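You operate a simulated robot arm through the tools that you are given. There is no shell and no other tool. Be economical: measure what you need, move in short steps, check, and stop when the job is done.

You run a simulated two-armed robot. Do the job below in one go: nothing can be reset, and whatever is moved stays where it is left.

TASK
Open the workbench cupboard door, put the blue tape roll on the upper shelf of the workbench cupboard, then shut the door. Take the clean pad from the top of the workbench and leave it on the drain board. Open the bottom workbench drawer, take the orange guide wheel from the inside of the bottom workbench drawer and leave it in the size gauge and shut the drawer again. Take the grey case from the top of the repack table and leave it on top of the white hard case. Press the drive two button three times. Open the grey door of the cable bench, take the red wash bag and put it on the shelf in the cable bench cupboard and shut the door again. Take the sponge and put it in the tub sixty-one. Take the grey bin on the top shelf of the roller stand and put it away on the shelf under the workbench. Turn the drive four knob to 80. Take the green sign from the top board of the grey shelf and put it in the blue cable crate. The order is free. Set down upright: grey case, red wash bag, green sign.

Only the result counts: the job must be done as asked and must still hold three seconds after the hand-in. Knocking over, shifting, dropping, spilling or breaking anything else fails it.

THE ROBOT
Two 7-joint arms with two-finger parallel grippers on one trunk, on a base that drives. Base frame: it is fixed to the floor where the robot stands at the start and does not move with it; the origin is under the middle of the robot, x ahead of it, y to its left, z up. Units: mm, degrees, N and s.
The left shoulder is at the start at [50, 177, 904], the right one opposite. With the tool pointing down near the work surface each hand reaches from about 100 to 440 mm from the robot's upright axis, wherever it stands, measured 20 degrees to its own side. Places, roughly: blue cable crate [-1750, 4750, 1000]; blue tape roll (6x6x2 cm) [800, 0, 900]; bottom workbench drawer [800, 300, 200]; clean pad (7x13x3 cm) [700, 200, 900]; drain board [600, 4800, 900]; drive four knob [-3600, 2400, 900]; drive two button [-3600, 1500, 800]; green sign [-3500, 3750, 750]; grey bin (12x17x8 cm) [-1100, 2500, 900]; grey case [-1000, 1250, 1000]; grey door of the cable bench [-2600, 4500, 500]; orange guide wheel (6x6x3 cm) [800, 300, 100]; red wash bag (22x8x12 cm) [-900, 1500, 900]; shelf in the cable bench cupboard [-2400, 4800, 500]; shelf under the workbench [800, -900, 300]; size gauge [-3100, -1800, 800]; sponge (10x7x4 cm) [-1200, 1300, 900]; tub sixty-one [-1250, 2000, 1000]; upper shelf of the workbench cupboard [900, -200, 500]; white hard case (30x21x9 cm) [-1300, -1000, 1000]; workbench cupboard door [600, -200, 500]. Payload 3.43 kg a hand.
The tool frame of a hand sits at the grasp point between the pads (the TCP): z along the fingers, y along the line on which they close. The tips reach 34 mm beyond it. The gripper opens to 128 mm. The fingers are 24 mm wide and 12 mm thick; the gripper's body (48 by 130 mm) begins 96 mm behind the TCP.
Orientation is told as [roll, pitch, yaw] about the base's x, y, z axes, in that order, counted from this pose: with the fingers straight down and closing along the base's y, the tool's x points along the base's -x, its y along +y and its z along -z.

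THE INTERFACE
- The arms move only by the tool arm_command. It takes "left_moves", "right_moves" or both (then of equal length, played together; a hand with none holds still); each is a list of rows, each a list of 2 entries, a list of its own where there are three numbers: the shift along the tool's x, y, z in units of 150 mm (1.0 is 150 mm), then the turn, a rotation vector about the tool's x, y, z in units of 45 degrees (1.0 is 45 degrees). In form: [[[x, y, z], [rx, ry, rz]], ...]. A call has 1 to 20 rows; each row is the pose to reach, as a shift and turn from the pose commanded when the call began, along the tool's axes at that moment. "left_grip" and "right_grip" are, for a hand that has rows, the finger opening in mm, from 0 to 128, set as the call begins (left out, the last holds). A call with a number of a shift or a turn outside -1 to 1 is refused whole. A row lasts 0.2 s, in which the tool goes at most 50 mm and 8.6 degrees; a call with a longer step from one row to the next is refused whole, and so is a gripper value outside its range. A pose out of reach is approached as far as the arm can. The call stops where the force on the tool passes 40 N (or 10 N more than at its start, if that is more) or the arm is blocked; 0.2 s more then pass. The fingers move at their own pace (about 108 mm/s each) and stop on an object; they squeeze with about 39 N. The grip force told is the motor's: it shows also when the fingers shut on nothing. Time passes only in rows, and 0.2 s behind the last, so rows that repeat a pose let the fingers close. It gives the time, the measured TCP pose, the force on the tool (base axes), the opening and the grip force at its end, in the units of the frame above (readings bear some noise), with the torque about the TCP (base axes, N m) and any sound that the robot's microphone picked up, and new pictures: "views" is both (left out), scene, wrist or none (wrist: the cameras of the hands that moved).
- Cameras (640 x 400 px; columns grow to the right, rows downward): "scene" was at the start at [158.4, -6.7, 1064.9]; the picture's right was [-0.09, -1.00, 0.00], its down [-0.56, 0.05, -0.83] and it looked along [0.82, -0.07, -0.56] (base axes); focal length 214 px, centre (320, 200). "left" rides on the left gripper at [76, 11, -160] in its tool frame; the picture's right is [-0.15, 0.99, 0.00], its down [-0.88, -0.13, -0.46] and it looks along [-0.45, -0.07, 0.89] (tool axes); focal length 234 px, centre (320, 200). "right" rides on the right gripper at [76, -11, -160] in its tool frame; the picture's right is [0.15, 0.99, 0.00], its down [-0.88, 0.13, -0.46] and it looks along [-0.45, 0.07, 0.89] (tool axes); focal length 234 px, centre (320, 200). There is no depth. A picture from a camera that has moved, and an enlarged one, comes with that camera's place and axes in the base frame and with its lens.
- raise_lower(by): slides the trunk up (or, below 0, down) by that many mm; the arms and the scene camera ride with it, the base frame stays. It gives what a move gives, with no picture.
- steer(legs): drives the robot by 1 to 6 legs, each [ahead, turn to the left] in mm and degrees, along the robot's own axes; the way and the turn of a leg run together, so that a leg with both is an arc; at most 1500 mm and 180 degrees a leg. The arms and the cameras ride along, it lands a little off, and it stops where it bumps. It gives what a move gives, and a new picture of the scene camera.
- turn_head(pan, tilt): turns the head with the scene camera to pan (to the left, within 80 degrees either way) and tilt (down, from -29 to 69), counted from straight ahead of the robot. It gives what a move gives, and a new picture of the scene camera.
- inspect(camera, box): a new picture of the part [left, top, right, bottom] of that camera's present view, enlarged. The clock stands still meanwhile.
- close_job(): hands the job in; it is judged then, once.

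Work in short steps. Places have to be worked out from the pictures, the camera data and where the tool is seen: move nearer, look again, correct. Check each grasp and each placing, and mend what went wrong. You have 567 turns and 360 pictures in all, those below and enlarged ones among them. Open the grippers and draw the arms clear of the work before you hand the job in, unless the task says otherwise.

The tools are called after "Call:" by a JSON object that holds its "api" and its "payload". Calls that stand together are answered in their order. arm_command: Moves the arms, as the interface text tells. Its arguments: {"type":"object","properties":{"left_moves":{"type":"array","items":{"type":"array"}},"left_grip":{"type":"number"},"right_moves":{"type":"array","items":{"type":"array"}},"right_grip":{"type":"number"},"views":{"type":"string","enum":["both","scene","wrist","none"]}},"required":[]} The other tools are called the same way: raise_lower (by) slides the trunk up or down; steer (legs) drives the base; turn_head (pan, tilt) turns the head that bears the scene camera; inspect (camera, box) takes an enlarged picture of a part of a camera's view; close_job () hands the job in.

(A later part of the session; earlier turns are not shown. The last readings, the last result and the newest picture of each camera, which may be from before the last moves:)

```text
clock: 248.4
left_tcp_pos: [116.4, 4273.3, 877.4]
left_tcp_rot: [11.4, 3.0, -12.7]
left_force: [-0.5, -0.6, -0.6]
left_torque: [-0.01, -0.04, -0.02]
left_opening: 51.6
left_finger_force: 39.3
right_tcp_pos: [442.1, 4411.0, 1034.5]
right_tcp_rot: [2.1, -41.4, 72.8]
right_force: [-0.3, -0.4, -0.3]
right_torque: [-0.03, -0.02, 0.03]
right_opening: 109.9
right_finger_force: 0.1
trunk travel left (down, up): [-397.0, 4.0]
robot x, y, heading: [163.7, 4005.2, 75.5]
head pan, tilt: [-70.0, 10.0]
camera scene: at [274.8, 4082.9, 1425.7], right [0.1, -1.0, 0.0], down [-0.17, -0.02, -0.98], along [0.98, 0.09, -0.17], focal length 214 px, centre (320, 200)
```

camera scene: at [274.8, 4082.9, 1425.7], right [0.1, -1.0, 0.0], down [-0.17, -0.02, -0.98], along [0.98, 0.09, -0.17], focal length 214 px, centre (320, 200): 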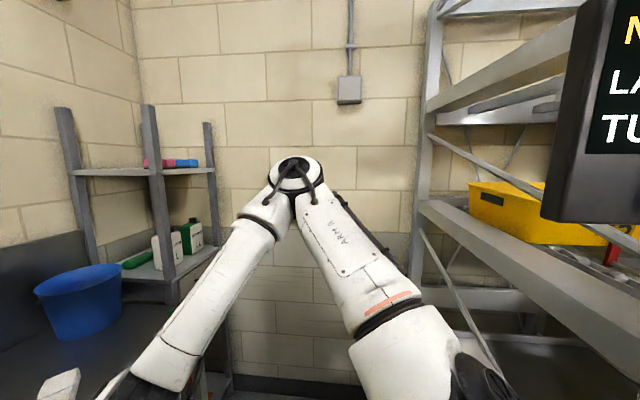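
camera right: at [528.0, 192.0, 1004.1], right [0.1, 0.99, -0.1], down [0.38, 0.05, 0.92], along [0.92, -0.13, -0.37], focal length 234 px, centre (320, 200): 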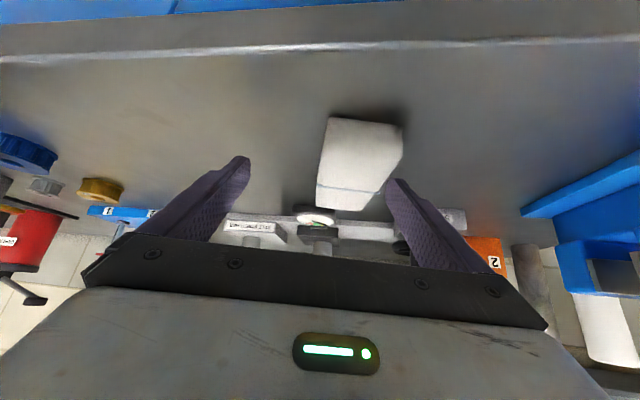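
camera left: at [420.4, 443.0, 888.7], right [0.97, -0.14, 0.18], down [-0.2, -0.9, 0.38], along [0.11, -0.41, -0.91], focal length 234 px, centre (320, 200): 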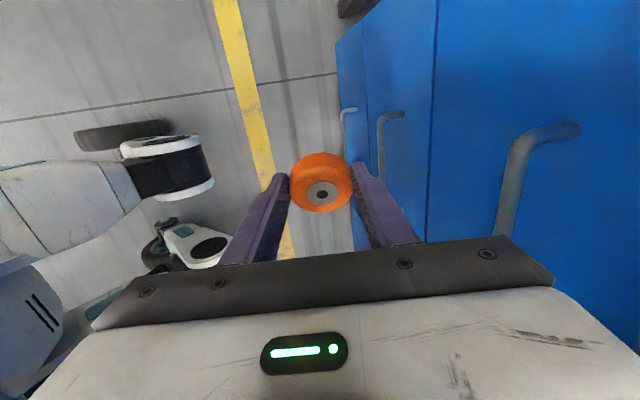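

Level again and clear of the screen. Now turn left to west, drive on, then turn south.

Call:
{"api": "steer", "payload": {"legs": [[0, 105], [470, 0], [0, 88]]}}

Call:
{"api": "turn_head", "payload": {"pan": 0, "tilt": 20}}

```text
clock: 259.4
left_tcp_pos: [-191.0, 3748.6, 876.8]
left_tcp_rot: [11.5, 2.9, -178.4]
left_force: [-0.3, 1.0, -0.9]
left_torque: [0.0, 0.0, 0.02]
left_opening: 51.4
left_finger_force: 38.8
right_tcp_pos: [-473.4, 3535.1, 1035.0]
right_tcp_rot: [2.0, -41.5, -92.9]
right_force: [-0.4, 0.1, -0.2]
right_torque: [-0.01, 0.02, 0.01]
right_opening: 110.4
right_finger_force: 0.0
trunk travel left (down, up): [-397.0, 4.0]
robot x, y, heading: [-302.2, 3996.6, -90.1]
head pan, tilt: [-70.0, 10.0]
camera scene: at [-390.8, 3895.8, 1425.7], right [-0.34, 0.94, 0.0], down [0.16, 0.06, -0.98], along [-0.93, -0.33, -0.17], focal length 214 px, centre (320, 200)
```

scene: 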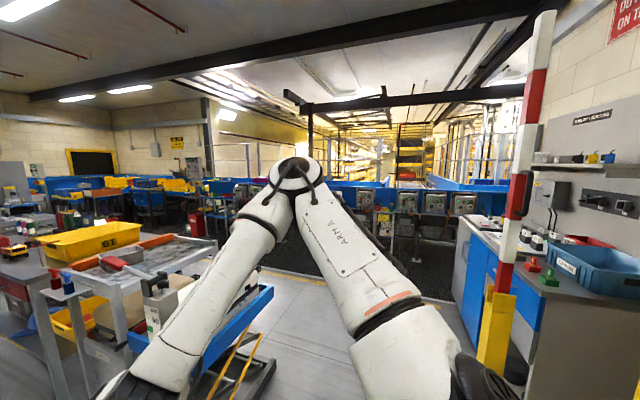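

```text
clock: 260.8
left_tcp_pos: [-190.1, 3749.1, 876.8]
left_tcp_rot: [11.6, 2.9, -178.5]
left_force: [0.0, 0.3, -0.6]
left_torque: [0.01, -0.03, 0.0]
left_opening: 51.4
left_finger_force: 39.5
right_tcp_pos: [-473.2, 3534.4, 1034.8]
right_tcp_rot: [2.1, -41.4, -93.0]
right_force: [0.6, -0.1, 0.3]
right_torque: [-0.02, 0.01, -0.02]
right_opening: 110.1
right_finger_force: 0.1
trunk travel left (down, up): [-397.0, 4.0]
robot x, y, heading: [-303.0, 3996.0, -90.3]
head pan, tilt: [0.0, 20.0]
camera scene: at [-303.9, 3834.1, 1409.5], right [-1.0, 0.01, 0.0], down [0.0, 0.34, -0.94], along [-0.01, -0.94, -0.34], focal length 214 px, centre (320, 200)
```

scene: 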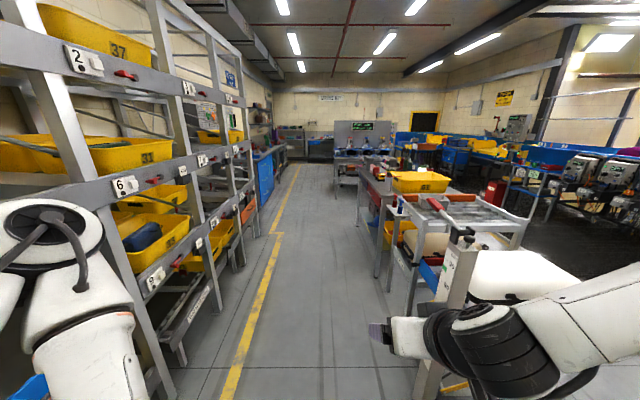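

Aisle is clear. I drive south to the repack table.

Call:
{"api": "steer", "payload": {"legs": [[0, 3], [1500, 0], [1150, 0]]}}

Call:
{"api": "turn_head", "payload": {"pan": -60, "tilt": 30}}

```text
clock: 274.1
left_tcp_pos: [-64.5, 1099.3, 877.7]
left_tcp_rot: [11.4, 2.9, -175.8]
left_force: [-1.3, -0.3, -1.1]
left_torque: [0.0, -0.02, 0.0]
left_opening: 51.3
left_finger_force: 39.1
right_tcp_pos: [-336.5, 872.2, 1034.9]
right_tcp_rot: [2.1, -41.5, -90.4]
right_force: [-0.1, 0.2, -1.1]
right_torque: [0.0, 0.01, -0.02]
right_opening: 109.8
right_finger_force: 0.2
trunk travel left (down, up): [-397.0, 4.0]
robot x, y, heading: [-190.0, 1339.7, -87.5]
head pan, tilt: [0.0, 20.0]
camera scene: at [-181.3, 1178.5, 1409.4], right [-1.0, -0.04, 0.0], down [-0.01, 0.34, -0.94], along [0.04, -0.94, -0.34], focal length 214 px, centre (320, 200)
```

scene: 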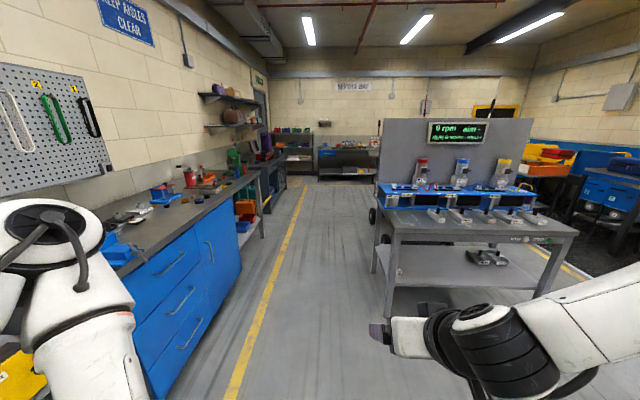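

```text
clock: 275.4
left_tcp_pos: [-63.5, 1099.4, 877.4]
left_tcp_rot: [11.6, 2.9, -176.0]
left_force: [-1.1, -0.3, -0.8]
left_torque: [0.01, -0.03, 0.01]
left_opening: 51.5
left_finger_force: 38.8
right_tcp_pos: [-336.9, 872.4, 1034.6]
right_tcp_rot: [2.0, -41.5, -90.5]
right_force: [0.3, -0.1, -0.5]
right_torque: [0.0, -0.03, -0.01]
right_opening: 109.9
right_finger_force: 0.0
trunk travel left (down, up): [-397.0, 4.0]
robot x, y, heading: [-186.9, 1338.4, -87.6]
head pan, tilt: [-60.0, 30.0]
camera scene: at [-261.5, 1223.4, 1393.4], right [-0.54, 0.84, 0.0], down [0.42, 0.27, -0.87], along [-0.73, -0.46, -0.5], focal length 214 px, centre (320, 200)
```

scene: 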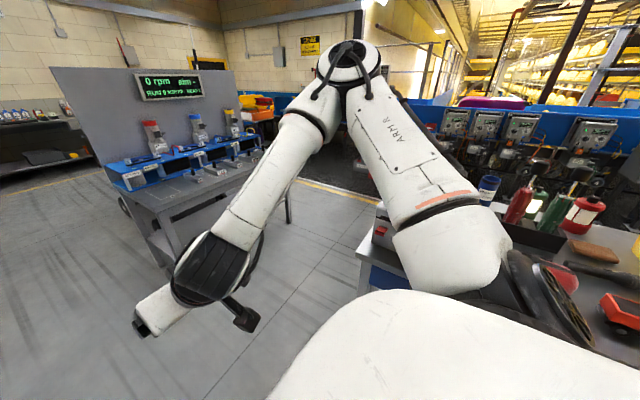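

I turn right to face the repack table.

Call:
{"api": "steer", "payload": {"legs": [[0, -92]]}}

Call:
{"api": "turn_head", "payload": {"pan": 0, "tilt": 35}}

```text
clock: 279.7
left_tcp_pos: [-433.8, 1225.2, 878.1]
left_tcp_rot: [11.6, 2.9, 92.3]
left_force: [-0.7, -1.2, -1.7]
left_torque: [0.0, -0.01, -0.01]
left_opening: 51.5
left_finger_force: 38.5
right_tcp_pos: [-651.9, 1503.3, 1034.4]
right_tcp_rot: [2.1, -41.6, 178.1]
right_force: [-0.1, -0.3, 0.3]
right_torque: [-0.02, 0.03, 0.02]
right_opening: 110.1
right_finger_force: 0.0
trunk travel left (down, up): [-397.0, 4.0]
robot x, y, heading: [-187.4, 1341.6, -179.3]
head pan, tilt: [-60.0, 30.0]
camera scene: at [-304.1, 1418.9, 1393.4], right [0.86, 0.51, 0.0], down [0.25, -0.43, -0.87], along [-0.44, 0.74, -0.5], focal length 214 px, centre (320, 200)
```

scene: 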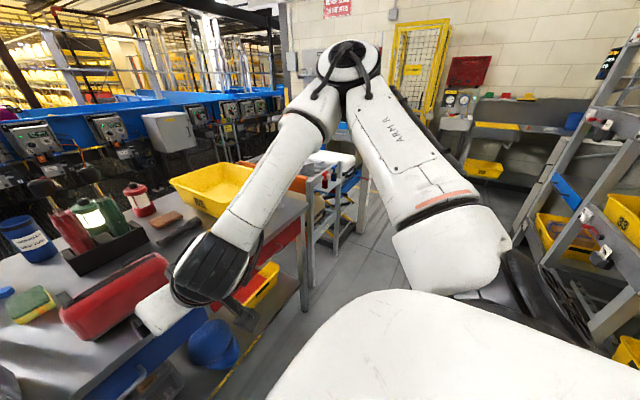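

```text
clock: 281.0
left_tcp_pos: [-432.4, 1223.5, 877.5]
left_tcp_rot: [11.5, 2.8, 92.4]
left_force: [0.0, -0.1, -0.7]
left_torque: [0.0, -0.02, -0.02]
left_opening: 51.4
left_finger_force: 39.3
right_tcp_pos: [-652.3, 1502.2, 1034.1]
right_tcp_rot: [2.1, -41.4, 178.0]
right_force: [-0.1, -0.4, -0.2]
right_torque: [-0.01, -0.01, 0.0]
right_opening: 109.9
right_finger_force: 0.2
trunk travel left (down, up): [-397.0, 4.0]
robot x, y, heading: [-193.6, 1340.7, -179.6]
head pan, tilt: [0.0, 35.0]
camera scene: at [-346.0, 1340.1, 1385.6], right [-0.01, 1.0, 0.0], down [0.57, 0.01, -0.82], along [-0.82, -0.01, -0.57], focal length 214 px, centre (320, 200)
```

scene: 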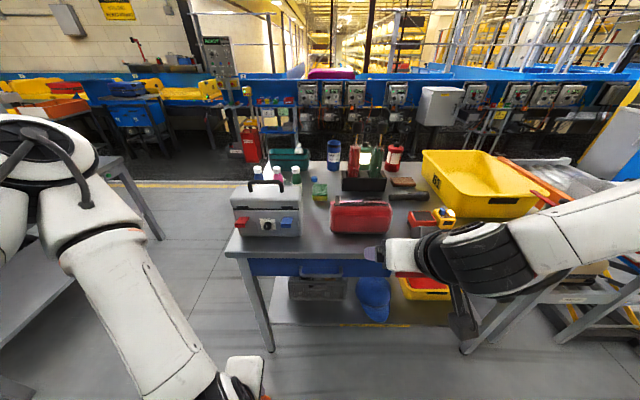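

The grey case with top handle, the red wash bag, the sponge (green/yellow) and yellow tub 61 are visible. I zoom in.

Call:
{"api": "inspect", "payload": {"camera": "scene", "box": [210, 130, 410, 255]}}

Call:
{"api": "inspect", "payload": {"camera": "scene", "box": [360, 120, 580, 260]}}

```text
3.20 times, centred on (310, 192) of scene
camera zoom: at [-346.0, 1340.1, 1385.6], right [-0.01, 1.0, 0.0], down [0.57, 0.01, -0.82], along [-0.82, -0.01, -0.57], focal length 686 px, centre (352, 224)
```

zoom: 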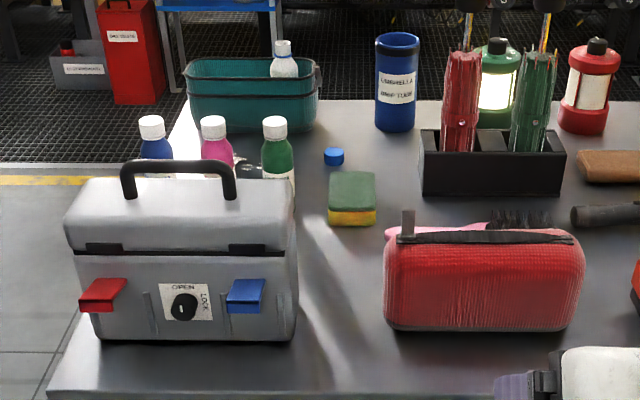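

```text
2.86 times, centred on (470, 190) of scene
camera zoom: at [-346.0, 1340.1, 1385.6], right [-0.01, 1.0, 0.0], down [0.57, 0.01, -0.82], along [-0.82, -0.01, -0.57], focal length 613 px, centre (-109, 229)
```

zoom: 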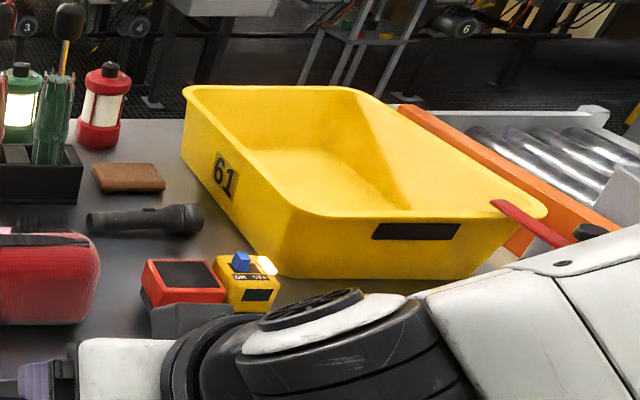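

Table top estimated ≈855; sponge near (−1120,1331). I drive forward 270 mm and turn 17° left so it lies to the right arm's side.

Call:
{"api": "steer", "payload": {"legs": [[270, 0], [0, 17]]}}

Call:
{"api": "inspect", "payload": {"camera": "right", "box": [0, 0, 640, 400]}}

```text
clock: 283.9
left_tcp_pos: [-656.9, 1153.3, 877.5]
left_tcp_rot: [11.5, 3.0, 109.4]
left_force: [-1.1, -0.4, -0.8]
left_torque: [0.0, 0.0, 0.0]
left_opening: 51.5
left_finger_force: 39.0
right_tcp_pos: [-947.2, 1357.4, 1035.6]
right_tcp_rot: [2.2, -41.5, -165.0]
right_force: [0.1, 0.1, 0.6]
right_torque: [-0.02, -0.02, -0.01]
right_opening: 110.1
right_finger_force: 0.1
trunk travel left (down, up): [-397.0, 4.0]
robot x, y, heading: [-454.4, 1338.9, -162.6]
head pan, tilt: [0.0, 35.0]
camera scene: at [-606.9, 1290.4, 1385.6], right [-0.3, 0.95, 0.0], down [0.55, 0.17, -0.82], along [-0.78, -0.25, -0.57], focal length 214 px, centre (320, 200)
```

scene: 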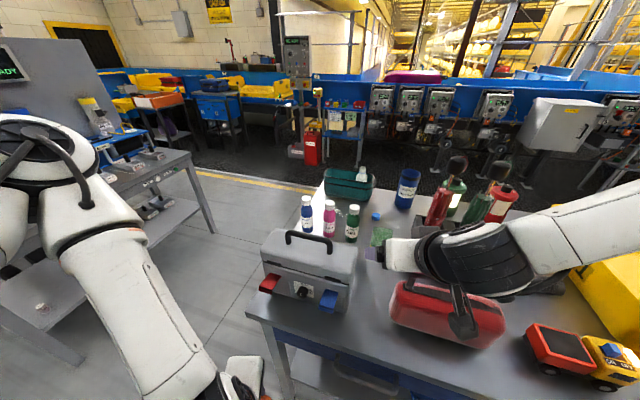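

```text
1.00 times, centred on (320, 200) of right
camera zoom: at [-794.3, 1415.4, 1103.4], right [0.38, -0.92, -0.07], down [-0.31, -0.2, 0.93], along [-0.87, -0.33, -0.37], focal length 234 px, centre (320, 200)
```

zoom: 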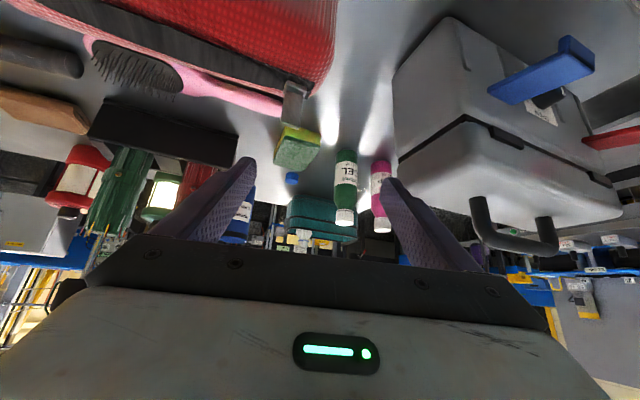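

Sponge is at ≈(−1135,1335) with a green bottle at (−1136,1239) to its left. I narrow the grip to 92, rotate to yaw 180, pitch −28, and approach from above.

Call:
{"api": "arm_command", "payload": {"right_moves": [[[-0.06, -0.03, 0.16], [0.04, 0.05, 0.04]], [[-0.12, -0.06, 0.32], [0.08, 0.1, 0.08]], [[-0.18, -0.09, 0.48], [0.12, 0.15, 0.13]], [[-0.24, -0.12, 0.64], [0.15, 0.2, 0.17]], [[-0.3, -0.15, 0.8], [0.19, 0.25, 0.21]], [[-0.33, -0.17, 0.88], [0.22, 0.31, 0.25]]], "right_grip": 92, "views": "both"}}

```text
clock: 285.3
left_tcp_pos: [-656.3, 1154.9, 876.5]
left_tcp_rot: [11.5, 2.8, 109.4]
left_force: [0.2, 0.1, -0.4]
left_torque: [0.02, 0.01, 0.02]
left_opening: 51.4
left_finger_force: 38.7
right_tcp_pos: [-1063.6, 1369.9, 982.1]
right_tcp_rot: [-0.2, -27.3, -178.3]
right_force: [0.1, 0.4, 0.5]
right_torque: [0.03, 0.01, 0.04]
right_opening: 91.9
right_finger_force: 0.1
right hand out of reach, approached as far as the arm can: row 5, 6
trunk travel left (down, up): [-397.0, 4.0]
robot x, y, heading: [-456.3, 1337.3, -162.2]
head pan, tilt: [0.0, 35.0]
camera scene: at [-607.1, 1290.8, 1385.6], right [-0.3, 0.95, 0.0], down [0.55, 0.17, -0.82], along [-0.78, -0.25, -0.57], focal length 214 px, centre (320, 200)
camera right: at [-923.4, 1384.4, 1087.5], right [0.16, -0.98, -0.07], down [-0.57, -0.15, 0.81], along [-0.81, -0.09, -0.58], focal length 234 px, centre (320, 200)
```

scene: 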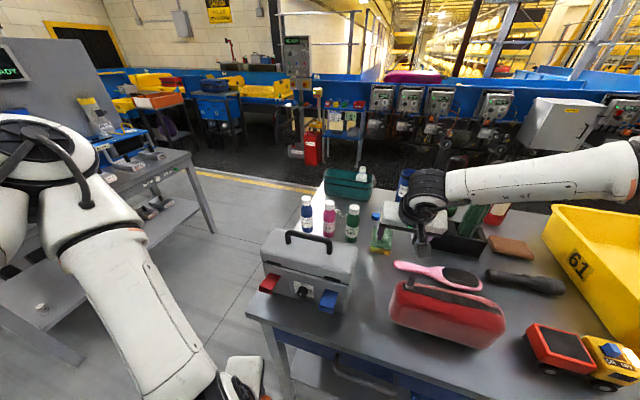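
right: 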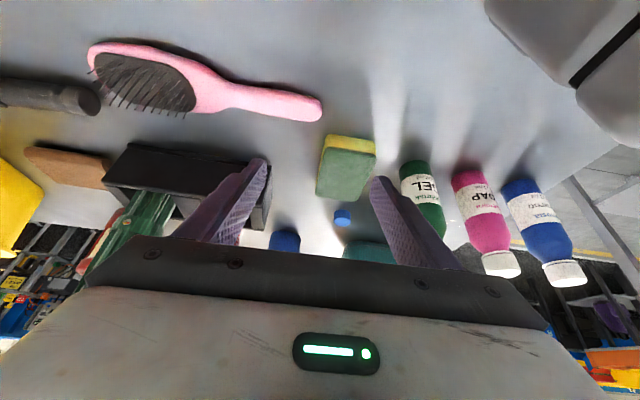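

Sponge ≈(−1148,1328). I go back to −40° pitch for reach and move above it.

Call:
{"api": "arm_command", "payload": {"right_moves": [[[-0.06, 0.1, 0.1], [0, -0.07, 0]], [[-0.12, 0.2, 0.2], [0, -0.14, 0]], [[-0.18, 0.28, 0.35], [0, -0.22, 0]], [[-0.235, 0.28, 0.5], [0, -0.29, 0]]], "views": "wrist"}}

```text
clock: 286.3
left_tcp_pos: [-657.1, 1154.5, 877.0]
left_tcp_rot: [11.6, 2.9, 109.5]
left_force: [0.1, 0.8, -0.8]
left_torque: [-0.04, 0.0, 0.02]
left_opening: 51.4
left_finger_force: 38.3
right_tcp_pos: [-1105.3, 1388.0, 977.0]
right_tcp_rot: [-0.2, -40.4, -178.3]
right_force: [0.1, -0.5, -0.3]
right_torque: [-0.01, -0.02, 0.02]
right_opening: 91.8
right_finger_force: 0.1
right hand out of reach, approached as far as the arm can: row 1, 2, 3, 4
trunk travel left (down, up): [-397.0, 4.0]
robot x, y, heading: [-460.6, 1337.1, -162.3]
head pan, tilt: [0.0, 35.0]
camera right: at [-942.7, 1402.9, 1048.0], right [0.14, -0.99, -0.1], down [-0.37, -0.14, 0.92], along [-0.92, -0.09, -0.39], focal length 234 px, centre (320, 200)
```

right: 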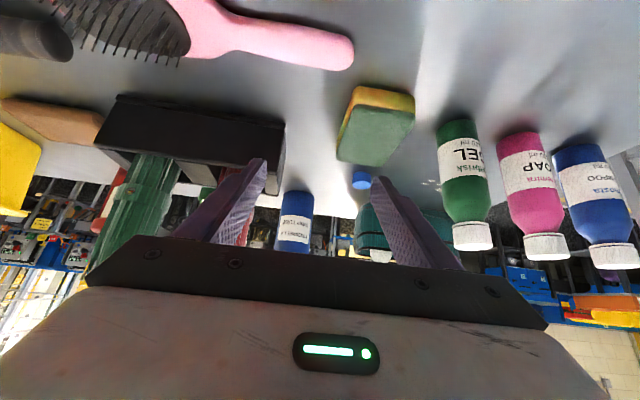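

At its limit; lowering the trunk brings the shoulder nearer to the ideal height. Lower 50 mm, then shift left/forward.

Call:
{"api": "raise_lower", "payload": {"by": -45}}

Call:
{"api": "arm_command", "payload": {"right_moves": [[[-0.05, 0.1, 0.03], [0, 0, 0]], [[-0.1, 0.2, 0.06], [0, 0, 0]], [[-0.15, 0.3, 0.1], [0, 0, 0]], [[-0.18, 0.4, 0.14], [0, 0, 0]]], "views": "wrist"}}

```text
clock: 287.2
left_tcp_pos: [-655.7, 1154.3, 834.0]
left_tcp_rot: [11.7, 2.9, 109.3]
left_force: [-0.5, 0.5, -0.4]
left_torque: [-0.07, -0.03, -0.04]
left_opening: 51.1
left_finger_force: 39.0
right_tcp_pos: [-1104.9, 1386.0, 939.0]
right_tcp_rot: [0.2, -40.9, -178.6]
right_force: [-5.0, 5.5, 39.7]
right_torque: [0.01, -7.41, 1.07]
right_opening: 91.7
right_finger_force: 0.0
trunk travel left (down, up): [-352.0, 49.0]
robot x, y, heading: [-454.3, 1338.4, -162.5]
head pan, tilt: [0.0, 35.0]
```

```text
clock: 288.2
left_tcp_pos: [-656.9, 1154.9, 832.7]
left_tcp_rot: [11.6, 3.0, 109.4]
left_force: [0.1, 0.1, -0.8]
left_torque: [-0.02, -0.01, 0.02]
left_opening: 51.2
left_finger_force: 38.6
right_tcp_pos: [-1114.6, 1378.1, 953.6]
right_tcp_rot: [-0.2, -40.3, -178.3]
right_force: [-0.3, 0.2, 0.5]
right_torque: [0.0, 0.04, -0.01]
right_opening: 92.1
right_finger_force: 0.0
right hand out of reach, approached as far as the arm can: row 1, 2, 3, 4
trunk travel left (down, up): [-352.0, 49.0]
robot x, y, heading: [-457.6, 1336.8, -162.2]
head pan, tilt: [0.0, 35.0]
camera right: at [-953.4, 1392.9, 1025.3], right [0.14, -0.99, -0.1], down [-0.37, -0.14, 0.92], along [-0.92, -0.09, -0.39], focal length 234 px, centre (320, 200)
```

right: 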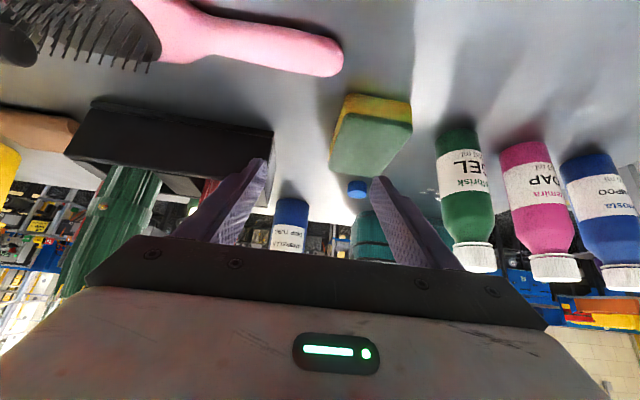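

The camera housing had touched the wash bag's top while lowering; it's clear again. I check the bag, then turn the base 4° left to bring the hand into the gap.

Call:
{"api": "steer", "payload": {"legs": [[0, 4.2]]}}

Call:
{"api": "inspect", "payload": {"camera": "right", "box": [0, 0, 640, 400]}}

```text
clock: 289.0
left_tcp_pos: [-642.2, 1139.6, 832.8]
left_tcp_rot: [11.5, 2.9, 113.7]
left_force: [0.4, 0.0, -1.0]
left_torque: [0.01, -0.04, 0.0]
left_opening: 51.3
left_finger_force: 38.7
right_tcp_pos: [-1115.8, 1328.1, 953.9]
right_tcp_rot: [0.0, -40.4, -174.1]
right_force: [-0.3, -0.2, 0.0]
right_torque: [0.03, 0.01, -0.01]
right_opening: 92.3
right_finger_force: 0.0
trunk travel left (down, up): [-352.0, 49.0]
robot x, y, heading: [-452.1, 1335.6, -158.2]
head pan, tilt: [0.0, 35.0]
camera scene: at [-602.9, 1279.4, 1340.6], right [-0.37, 0.93, 0.0], down [0.53, 0.21, -0.82], along [-0.76, -0.3, -0.57], focal length 214 px, centre (320, 200)
```

scene: 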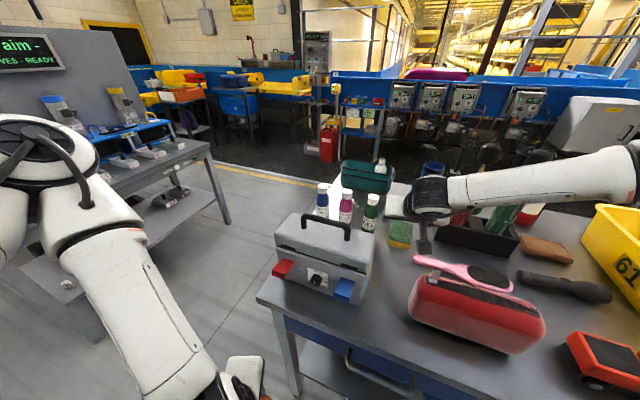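

```text
1.00 times, centred on (320, 200) of right
camera zoom: at [-956.1, 1355.8, 1025.7], right [0.21, -0.97, -0.1], down [-0.36, -0.17, 0.92], along [-0.91, -0.16, -0.39], focal length 234 px, centre (320, 200)
```

zoom: 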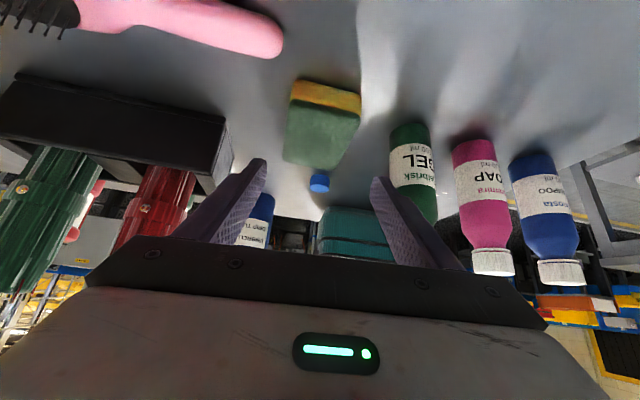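

Sponge is centred between the fingers. I lower with the trunk in two steps, watching forces.

Call:
{"api": "raise_lower", "payload": {"by": -40}}

Call:
{"api": "raise_lower", "payload": {"by": -18}}

Call:
{"api": "inspect", "payload": {"camera": "right", "box": [160, 40, 480, 240]}}

```text
clock: 289.9
left_tcp_pos: [-642.7, 1140.6, 792.6]
left_tcp_rot: [11.5, 2.9, 113.6]
left_force: [-0.4, -0.2, -1.0]
left_torque: [0.01, -0.03, 0.01]
left_opening: 51.1
left_finger_force: 38.8
right_tcp_pos: [-1115.6, 1328.2, 914.6]
right_tcp_rot: [-0.1, -40.4, -174.1]
right_force: [-0.2, -0.2, 1.3]
right_torque: [-0.02, 0.01, 0.01]
right_opening: 92.0
right_finger_force: 0.0
trunk travel left (down, up): [-312.0, 89.0]
robot x, y, heading: [-458.1, 1334.1, -158.2]
head pan, tilt: [0.0, 35.0]
```

```text
clock: 290.5
left_tcp_pos: [-643.1, 1141.5, 775.0]
left_tcp_rot: [11.6, 2.9, 113.6]
left_force: [0.8, 0.3, -0.4]
left_torque: [0.02, 0.0, 0.0]
left_opening: 51.3
left_finger_force: 39.3
right_tcp_pos: [-1116.1, 1329.0, 897.0]
right_tcp_rot: [-0.1, -40.4, -174.3]
right_force: [0.2, 0.4, -0.1]
right_torque: [-0.02, -0.02, 0.03]
right_opening: 92.0
right_finger_force: 0.0
trunk travel left (down, up): [-294.0, 107.0]
robot x, y, heading: [-455.9, 1336.3, -158.3]
head pan, tilt: [0.0, 35.0]
```

```text
2.00 times, centred on (320, 140) of right
camera zoom: at [-956.0, 1356.2, 967.8], right [0.21, -0.97, -0.1], down [-0.36, -0.17, 0.92], along [-0.91, -0.16, -0.39], focal length 468 px, centre (320, 320)
```

zoom: 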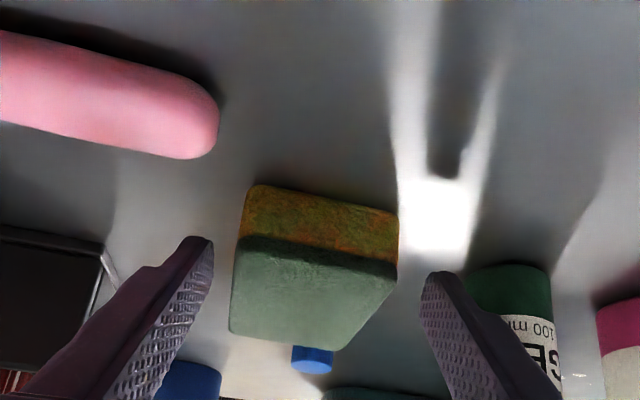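

Call:
{"api": "arm_command", "payload": {"right_moves": [[[0, 0, 0], [0, 0, 0]], [[0, 0, 0], [0, 0, 0]], [[0, 0, 0], [0, 0, 0]]], "right_grip": 35, "views": "none"}}

Call:
{"api": "raise_lower", "payload": {"by": 105}}

Call:
{"api": "inspect", "payload": {"camera": "right", "box": [0, 0, 640, 400]}}

```text
clock: 291.3
left_tcp_pos: [-643.3, 1140.0, 773.4]
left_tcp_rot: [11.6, 2.9, 113.6]
left_force: [-0.1, 0.1, -0.8]
left_torque: [0.0, -0.01, 0.01]
left_opening: 51.2
left_finger_force: 39.6
right_tcp_pos: [-1116.3, 1328.5, 896.1]
right_tcp_rot: [-0.1, -40.4, -174.0]
right_force: [0.9, -0.8, 1.0]
right_torque: [0.08, 0.05, -0.1]
right_opening: 62.2
right_finger_force: 38.7
trunk travel left (down, up): [-294.0, 107.0]
robot x, y, heading: [-456.8, 1340.2, -158.1]
head pan, tilt: [0.0, 35.0]
```

```text
clock: 292.7
left_tcp_pos: [-643.6, 1139.6, 879.8]
left_tcp_rot: [11.6, 2.9, 113.6]
left_force: [-0.1, 0.3, -1.0]
left_torque: [0.01, -0.02, -0.02]
left_opening: 51.2
left_finger_force: 39.2
right_tcp_pos: [-1116.1, 1328.0, 1000.5]
right_tcp_rot: [0.0, -40.4, -174.1]
right_force: [0.2, 0.2, 0.6]
right_torque: [-0.03, 0.03, 0.02]
right_opening: 62.6
right_finger_force: 39.2
trunk travel left (down, up): [-399.0, 2.0]
robot x, y, heading: [-455.1, 1341.5, -158.4]
head pan, tilt: [0.0, 35.0]
```

```text
1.00 times, centred on (320, 200) of right
camera zoom: at [-956.3, 1356.2, 1072.5], right [0.21, -0.97, -0.1], down [-0.36, -0.17, 0.92], along [-0.91, -0.16, -0.39], focal length 234 px, centre (320, 200)
```

zoom: 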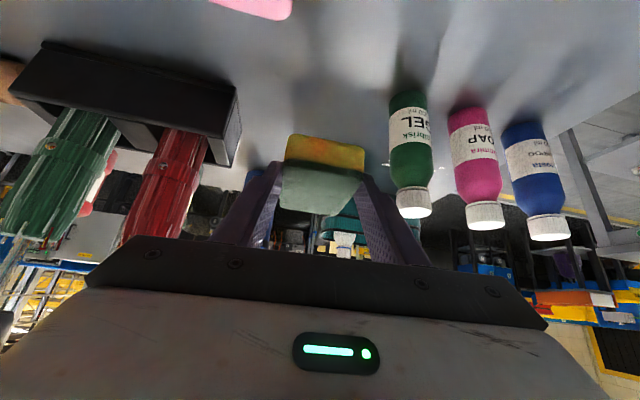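

Sponge held. I raise the arm 80 mm more so it clears the bag, then drive round toward tub 61.

Call:
{"api": "arm_command", "payload": {"right_moves": [[[-0.12, 0, -0.14], [0, 0, 0]], [[-0.24, 0, -0.28], [0, 0, 0]], [[-0.36, 0, -0.42], [0, 0, 0]]], "views": "none"}}

Call:
{"api": "steer", "payload": {"legs": [[-220, 0], [0, -110]]}}

```text
clock: 293.5
left_tcp_pos: [-642.2, 1140.8, 879.6]
left_tcp_rot: [11.6, 2.8, 113.5]
left_force: [0.1, 0.3, -0.6]
left_torque: [-0.02, -0.03, 0.0]
left_opening: 51.3
left_finger_force: 39.3
right_tcp_pos: [-1115.9, 1328.2, 1084.5]
right_tcp_rot: [-0.1, -40.4, -174.2]
right_force: [0.3, -0.5, 0.2]
right_torque: [-0.01, -0.04, 0.04]
right_opening: 62.4
right_finger_force: 38.8
trunk travel left (down, up): [-399.0, 2.0]
robot x, y, heading: [-459.6, 1340.0, -158.4]
head pan, tilt: [0.0, 35.0]
```

```text
clock: 299.8
left_tcp_pos: [-375.7, 1661.0, 879.2]
left_tcp_rot: [11.6, 2.9, 4.0]
left_force: [-0.5, -0.2, -0.7]
left_torque: [-0.01, -0.01, -0.02]
left_opening: 50.9
left_finger_force: 39.2
right_tcp_pos: [-39.6, 2044.2, 1084.6]
right_tcp_rot: [0.0, -40.5, 76.5]
right_force: [-0.1, -0.1, -0.2]
right_torque: [-0.01, 0.0, -0.01]
right_opening: 62.7
right_finger_force: 38.9
trunk travel left (down, up): [-399.0, 2.0]
robot x, y, heading: [-253.5, 1419.5, 92.2]
head pan, tilt: [0.0, 35.0]
camera scene: at [-258.5, 1578.3, 1387.6], right [1.0, 0.04, 0.0], down [0.02, -0.57, -0.82], along [-0.03, 0.82, -0.57], focal length 214 px, centre (320, 200)
```

scene: 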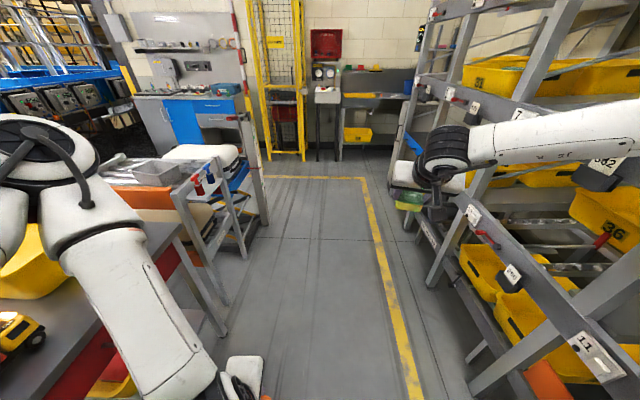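

Call:
{"api": "steer", "payload": {"legs": [[660, 0], [0, 110]]}}

```text
clock: 308.0
left_tcp_pos: [-461.3, 1878.8, 880.4]
left_tcp_rot: [11.6, 2.8, 114.3]
left_force: [0.7, 0.5, -0.4]
left_torque: [-0.02, 0.0, -0.01]
left_opening: 51.0
left_finger_force: 38.4
right_tcp_pos: [-937.1, 2060.3, 1083.0]
right_tcp_rot: [-0.1, -40.5, -173.3]
right_force: [0.0, 1.2, -0.9]
right_torque: [0.01, -0.01, 0.0]
right_opening: 62.1
right_finger_force: 39.1
trunk travel left (down, up): [-399.0, 2.0]
robot x, y, heading: [-277.1, 2078.5, -157.7]
head pan, tilt: [0.0, 35.0]
camera scene: at [-423.2, 2019.0, 1387.6], right [-0.38, 0.92, 0.0], down [0.53, 0.22, -0.82], along [-0.76, -0.31, -0.57], focal length 214 px, centre (320, 200)
```

scene: 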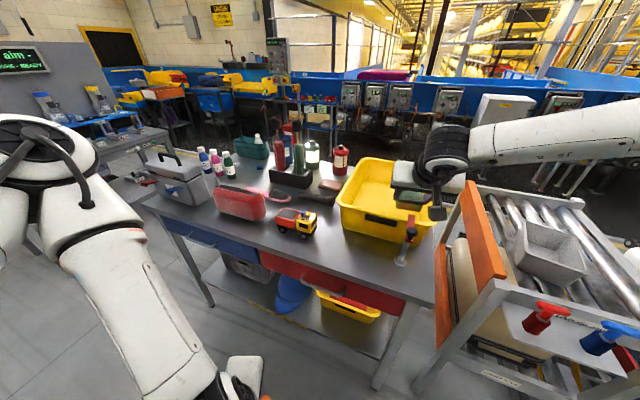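

Tub centre ≈(−1170,2000). I drive forward 200 mm to bring the sponge over it.

Call:
{"api": "steer", "payload": {"legs": [[200, 0]]}}

Call:
{"api": "inspect", "payload": {"camera": "right", "box": [0, 0, 640, 400]}}

```text
clock: 309.6
left_tcp_pos: [-646.2, 1802.1, 879.8]
left_tcp_rot: [11.5, 2.9, 114.2]
left_force: [0.3, 0.1, -0.3]
left_torque: [-0.04, 0.0, -0.03]
left_opening: 50.7
left_finger_force: 39.1
right_tcp_pos: [-1124.4, 1984.5, 1082.6]
right_tcp_rot: [-0.1, -40.3, -173.3]
right_force: [0.1, -0.7, -1.3]
right_torque: [0.03, 0.0, -0.01]
right_opening: 62.1
right_finger_force: 38.7
trunk travel left (down, up): [-399.0, 2.0]
robot x, y, heading: [-459.7, 2002.4, -157.6]
head pan, tilt: [0.0, 35.0]
camera scene: at [-608.7, 1942.0, 1387.5], right [-0.38, 0.92, 0.0], down [0.53, 0.22, -0.82], along [-0.76, -0.31, -0.57], focal length 214 px, centre (320, 200)
```

scene: 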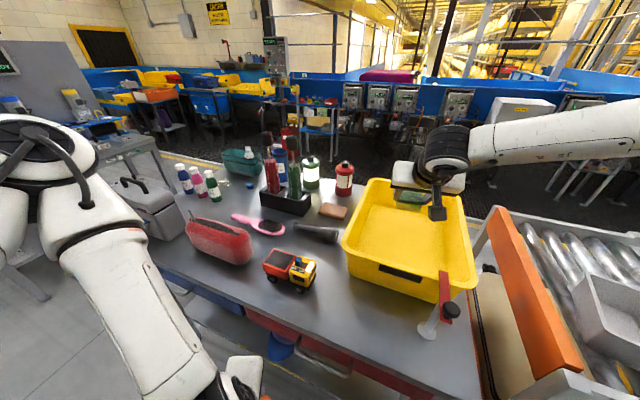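

```text
1.00 times, centred on (320, 200) of right
camera zoom: at [-962.9, 2013.7, 1155.3], right [0.22, -0.97, -0.1], down [-0.36, -0.17, 0.92], along [-0.91, -0.17, -0.39], focal length 234 px, centre (320, 200)
```

zoom: 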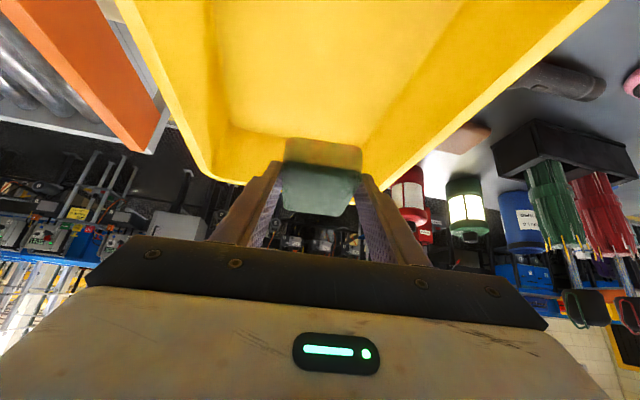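

Hand is over the tub. I lower 145 mm and release the sponge just above the floor of the tub.

Call:
{"api": "raise_lower", "payload": {"by": -150}}

Call:
{"api": "arm_command", "payload": {"right_moves": [[[0, 0, 0], [0, 0, 0]], [[0, 0, 0], [0, 0, 0]], [[0, 0, 0], [0, 0, 0]]], "right_grip": 95, "views": "none"}}

Call:
{"api": "raise_lower", "payload": {"by": 150}}

Call:
{"api": "inspect", "payload": {"camera": "scene", "box": [160, 100, 640, 400]}}

```text
clock: 311.4
left_tcp_pos: [-645.2, 1801.6, 728.8]
left_tcp_rot: [11.6, 2.9, 114.2]
left_force: [0.6, -0.1, -1.6]
left_torque: [0.02, 0.04, -0.04]
left_opening: 50.7
left_finger_force: 39.2
right_tcp_pos: [-1121.4, 1983.8, 933.4]
right_tcp_rot: [-0.1, -40.4, -173.4]
right_force: [-0.1, 0.9, 0.5]
right_torque: [0.0, -0.01, -0.04]
right_opening: 62.2
right_finger_force: 39.0
trunk travel left (down, up): [-249.0, 152.0]
robot x, y, heading: [-459.1, 2003.4, -157.3]
head pan, tilt: [0.0, 35.0]
```

```text
clock: 312.2
left_tcp_pos: [-645.8, 1801.5, 729.4]
left_tcp_rot: [11.6, 3.0, 114.3]
left_force: [-1.3, 0.2, -0.7]
left_torque: [-0.01, 0.0, -0.03]
left_opening: 51.0
left_finger_force: 39.1
right_tcp_pos: [-1122.5, 1983.7, 935.0]
right_tcp_rot: [-0.1, -40.5, -173.3]
right_force: [-0.1, 0.0, -0.1]
right_torque: [-0.01, -0.02, -0.01]
right_opening: 95.1
right_finger_force: 0.0
trunk travel left (down, up): [-249.0, 152.0]
robot x, y, heading: [-458.6, 2004.1, -157.4]
head pan, tilt: [0.0, 35.0]
```

```text
clock: 313.9
left_tcp_pos: [-646.9, 1801.6, 879.5]
left_tcp_rot: [11.5, 2.9, 114.3]
left_force: [-0.5, -0.4, -0.4]
left_torque: [-0.06, -0.02, 0.0]
left_opening: 50.9
left_finger_force: 38.5
right_tcp_pos: [-1121.9, 1983.0, 1083.7]
right_tcp_rot: [0.0, -40.2, -173.5]
right_force: [0.1, -0.6, 0.0]
right_torque: [0.0, 0.01, 0.02]
right_opening: 95.3
right_finger_force: 0.1
trunk travel left (down, up): [-399.0, 2.0]
robot x, y, heading: [-463.5, 2003.5, -157.4]
head pan, tilt: [0.0, 35.0]
```

```text
1.33 times, centred on (400, 250) of scene
camera zoom: at [-608.1, 1942.2, 1387.5], right [-0.38, 0.92, 0.0], down [0.53, 0.22, -0.82], along [-0.76, -0.31, -0.57], focal length 286 px, centre (213, 133)
```

zoom: 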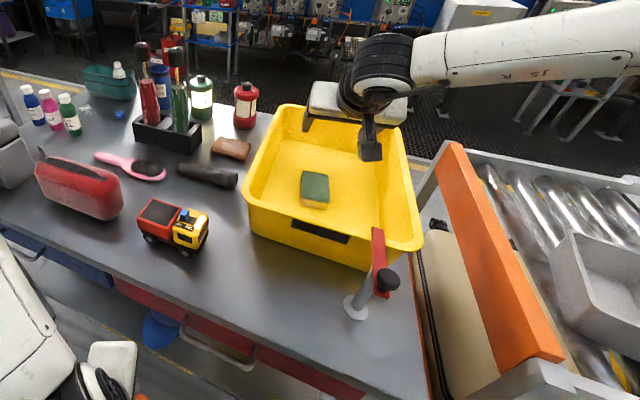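

Sponge is in tub 61. Now I back off and drive south along the table to the grey case.

Call:
{"api": "steer", "payload": {"legs": [[-230, 0], [0, 67.5], [900, 0], [0, -67.5]]}}

Call:
{"api": "inspect", "payload": {"camera": "scene", "box": [200, 120, 480, 295]}}

Call:
{"api": "inspect", "payload": {"camera": "right", "box": [0, 0, 640, 400]}}

```text
clock: 325.8
left_tcp_pos: [-437.9, 1000.1, 878.4]
left_tcp_rot: [11.4, 2.9, 114.4]
left_force: [-0.3, 0.5, -0.2]
left_torque: [0.02, 0.01, 0.03]
left_opening: 50.8
left_finger_force: 38.6
right_tcp_pos: [-911.4, 1181.5, 1083.1]
right_tcp_rot: [0.0, -40.3, -173.4]
right_force: [1.5, 0.2, 0.4]
right_torque: [0.03, 0.02, 0.0]
right_opening: 94.7
right_finger_force: 0.0
trunk travel left (down, up): [-399.0, 2.0]
robot x, y, heading: [-253.7, 1198.0, -157.1]
head pan, tilt: [0.0, 35.0]
camera scene: at [-398.7, 1140.2, 1387.6], right [-0.39, 0.92, 0.0], down [0.53, 0.22, -0.82], along [-0.76, -0.32, -0.57], focal length 214 px, centre (320, 200)
```

scene: 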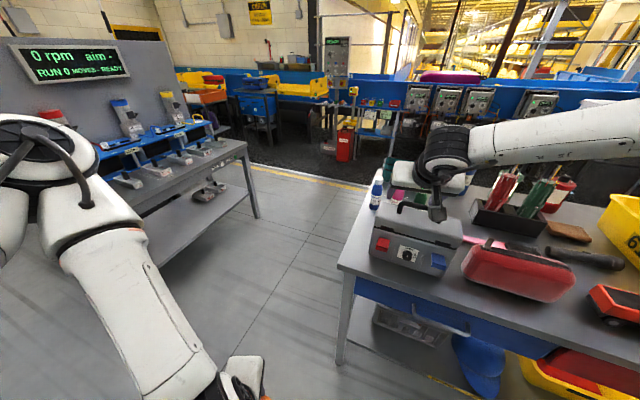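

```text
2.29 times, centred on (340, 208) of scene
camera zoom: at [-398.7, 1140.2, 1387.6], right [-0.39, 0.92, 0.0], down [0.53, 0.22, -0.82], along [-0.76, -0.32, -0.57], focal length 490 px, centre (274, 183)
```

zoom: 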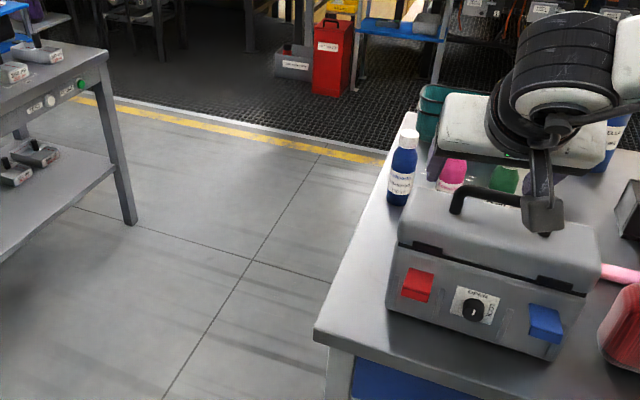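

```text
1.00 times, centred on (320, 200) of right
camera zoom: at [-753.2, 1211.2, 1155.6], right [0.23, -0.97, -0.1], down [-0.36, -0.17, 0.92], along [-0.91, -0.17, -0.39], focal length 234 px, centre (320, 200)
```

zoom: 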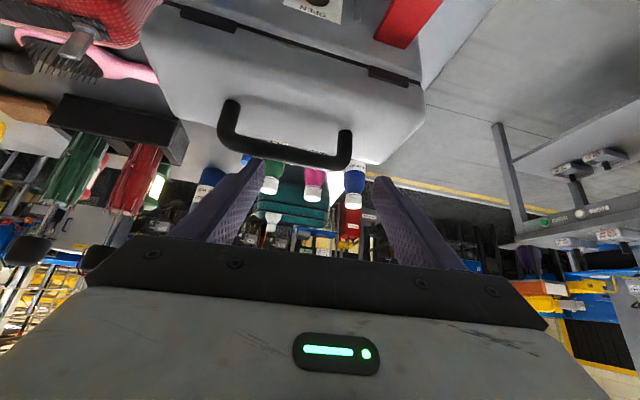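

Handle bar ≈ y 1152–1270, x≈−940, z≈1032 (≈118 mm wide), so the fully opened fingers can straddle it. I align laterally first.

Call:
{"api": "arm_command", "payload": {"right_moves": [[[-0.05, -0.11, 0.04], [0, 0, 0]], [[-0.09, -0.22, 0.08], [0, 0, 0.0]], [[-0.09, -0.22, 0.08], [0, 0, 0.0]]], "right_grip": 128, "views": "wrist"}}

```text
clock: 326.6
left_tcp_pos: [-436.0, 999.3, 878.9]
left_tcp_rot: [11.5, 2.9, 114.4]
left_force: [0.9, 0.7, -1.1]
left_torque: [-0.01, 0.03, -0.03]
left_opening: 50.6
left_finger_force: 39.2
right_tcp_pos: [-933.4, 1212.6, 1083.5]
right_tcp_rot: [-0.1, -40.3, -173.3]
right_force: [0.2, -0.6, 0.6]
right_torque: [0.01, -0.03, 0.01]
right_opening: 128.1
right_finger_force: 0.1
trunk travel left (down, up): [-399.0, 2.0]
robot x, y, heading: [-254.5, 1199.8, -157.2]
head pan, tilt: [0.0, 35.0]
camera right: at [-774.9, 1241.7, 1155.8], right [0.23, -0.97, -0.1], down [-0.36, -0.17, 0.92], along [-0.91, -0.17, -0.39], focal length 234 px, centre (320, 200)
```

right: 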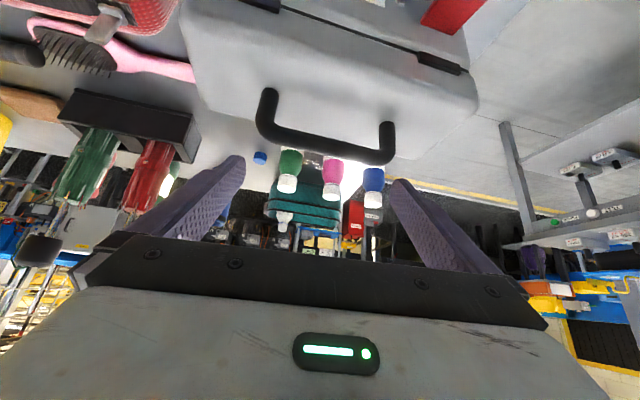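

Handle is centred ~7 mm to the right in the image; I correct and lower in small steps.

Call:
{"api": "arm_command", "payload": {"right_moves": [[[0, 0.05, 0], [0, 0, 0]], [[0, 0.05, 0], [0, 0, 0]]], "views": "none"}}

Call:
{"api": "raise_lower", "payload": {"by": -14}}

Call:
{"api": "inspect", "payload": {"camera": "right", "box": [200, 60, 440, 210]}}

```text
clock: 327.2
left_tcp_pos: [-436.2, 1000.3, 879.4]
left_tcp_rot: [11.6, 2.9, 114.4]
left_force: [0.5, 0.6, -0.3]
left_torque: [-0.02, -0.01, -0.03]
left_opening: 50.6
left_finger_force: 39.3
right_tcp_pos: [-932.7, 1203.3, 1083.8]
right_tcp_rot: [-0.1, -40.4, -173.4]
right_force: [0.6, -0.4, 0.4]
right_torque: [0.02, -0.04, -0.02]
right_opening: 127.6
right_finger_force: 0.2
trunk travel left (down, up): [-399.0, 2.0]
robot x, y, heading: [-252.4, 1198.4, -157.3]
head pan, tilt: [0.0, 35.0]
```

```text
clock: 327.8
left_tcp_pos: [-437.0, 1000.2, 866.0]
left_tcp_rot: [11.6, 2.9, 114.5]
left_force: [-0.1, -0.5, -1.2]
left_torque: [-0.04, 0.03, 0.0]
left_opening: 50.9
left_finger_force: 38.8
right_tcp_pos: [-934.7, 1203.3, 1069.4]
right_tcp_rot: [-0.1, -40.3, -173.1]
right_force: [-0.2, 0.7, 0.6]
right_torque: [0.02, 0.01, 0.03]
right_opening: 127.9
right_finger_force: 0.0
trunk travel left (down, up): [-385.0, 16.0]
robot x, y, heading: [-253.4, 1200.2, -157.3]
head pan, tilt: [0.0, 35.0]
```

```text
2.67 times, centred on (320, 135) of right
camera zoom: at [-773.7, 1234.0, 1141.6], right [0.23, -0.97, -0.1], down [-0.36, -0.17, 0.92], along [-0.91, -0.17, -0.39], focal length 624 px, centre (320, 373)
```

zoom: 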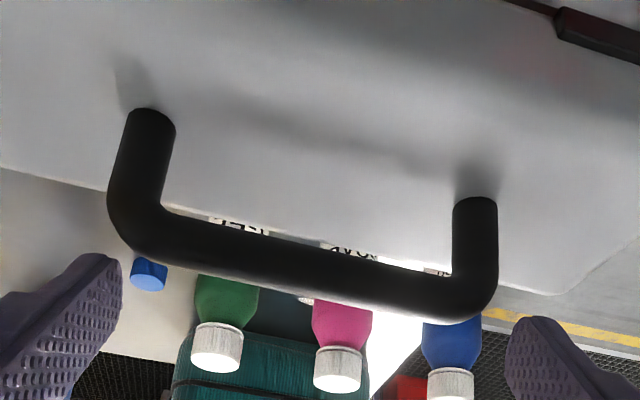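

The handle is as wide as the full opening, so I'll grip its top bar instead with the hand rolled 90°. I raise up and roll.

Call:
{"api": "raise_lower", "payload": {"by": 15}}

Call:
{"api": "arm_command", "payload": {"right_moves": [[[-0.05, 0, -0.15], [0, 0, -0.166]], [[-0.1, 0, -0.3], [0, 0, -0.333]], [[-0.1, 0, -0.45], [0, 0, -0.5]], [[-0.1, 0, -0.6], [0, 0, -0.666]], [[-0.1, 0, -0.75], [0, 0, -0.833]], [[-0.1, 0, -0.9], [0, 0, -1.0]]], "right_grip": 60, "views": "none"}}

Call:
{"api": "arm_command", "payload": {"right_moves": [[[0, 0, 0], [0, 0, -0.166]], [[0, 0, 0], [0, 0, -0.333]], [[0, 0, 0], [0, 0, -0.5]], [[0, 0, 0], [0, 0, -0.666]], [[0, 0, 0], [0, 0, -0.833]], [[0, 0, 0], [0, 0, -1.0]]], "views": "scene"}}

```text
clock: 328.5
left_tcp_pos: [-436.2, 1000.3, 880.3]
left_tcp_rot: [11.5, 2.9, 114.4]
left_force: [0.0, -0.9, -0.6]
left_torque: [0.01, -0.01, -0.01]
left_opening: 50.8
left_finger_force: 38.7
right_tcp_pos: [-933.0, 1203.7, 1084.9]
right_tcp_rot: [-0.1, -40.3, -173.2]
right_force: [0.0, 0.5, -0.6]
right_torque: [0.0, 0.04, 0.04]
right_opening: 127.9
right_finger_force: 0.1
trunk travel left (down, up): [-400.0, 1.0]
robot x, y, heading: [-256.0, 1200.5, -157.1]
head pan, tilt: [0.0, 35.0]
```

```text
clock: 329.9
left_tcp_pos: [-437.1, 999.4, 880.7]
left_tcp_rot: [11.6, 2.9, 114.4]
left_force: [-0.4, 0.1, -0.5]
left_torque: [0.02, 0.0, -0.01]
left_opening: 50.6
left_finger_force: 39.2
right_tcp_pos: [-857.7, 1214.0, 1197.8]
right_tcp_rot: [-31.3, -27.0, -120.6]
right_force: [-0.3, 0.1, -0.8]
right_torque: [-0.03, 0.02, 0.0]
right_opening: 60.0
right_finger_force: 0.1
trunk travel left (down, up): [-400.0, 1.0]
robot x, y, heading: [-255.6, 1200.5, -157.2]
head pan, tilt: [0.0, 35.0]
```

```text
clock: 331.3
left_tcp_pos: [-436.0, 999.3, 880.4]
left_tcp_rot: [11.5, 2.8, 114.4]
left_force: [0.1, -0.4, -1.4]
left_torque: [-0.02, -0.04, 0.01]
left_opening: 50.8
left_finger_force: 39.3
right_tcp_pos: [-858.1, 1214.0, 1196.9]
right_tcp_rot: [-38.7, -11.9, -97.7]
right_force: [-0.3, -0.2, 0.1]
right_torque: [0.02, -0.02, -0.02]
right_opening: 60.2
right_finger_force: 0.1
right hand out of reach, approached as far as the arm can: row 4, 5, 6
trunk travel left (down, up): [-400.0, 1.0]
robot x, y, heading: [-257.4, 1200.0, -157.3]
head pan, tilt: [0.0, 35.0]
camera scene: at [-398.7, 1140.0, 1388.6], right [-0.39, 0.92, 0.0], down [0.53, 0.22, -0.82], along [-0.76, -0.32, -0.57], focal length 214 px, centre (320, 200)
```

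scene: 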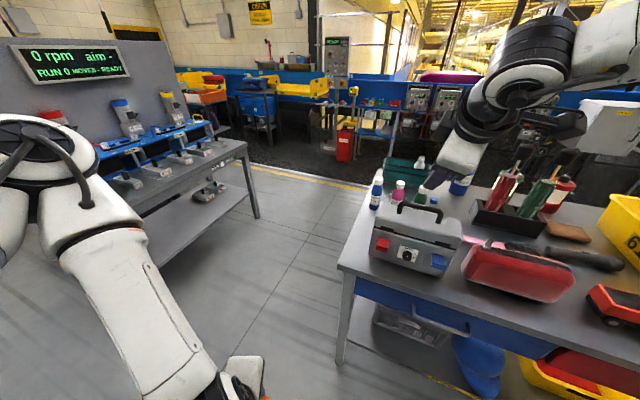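

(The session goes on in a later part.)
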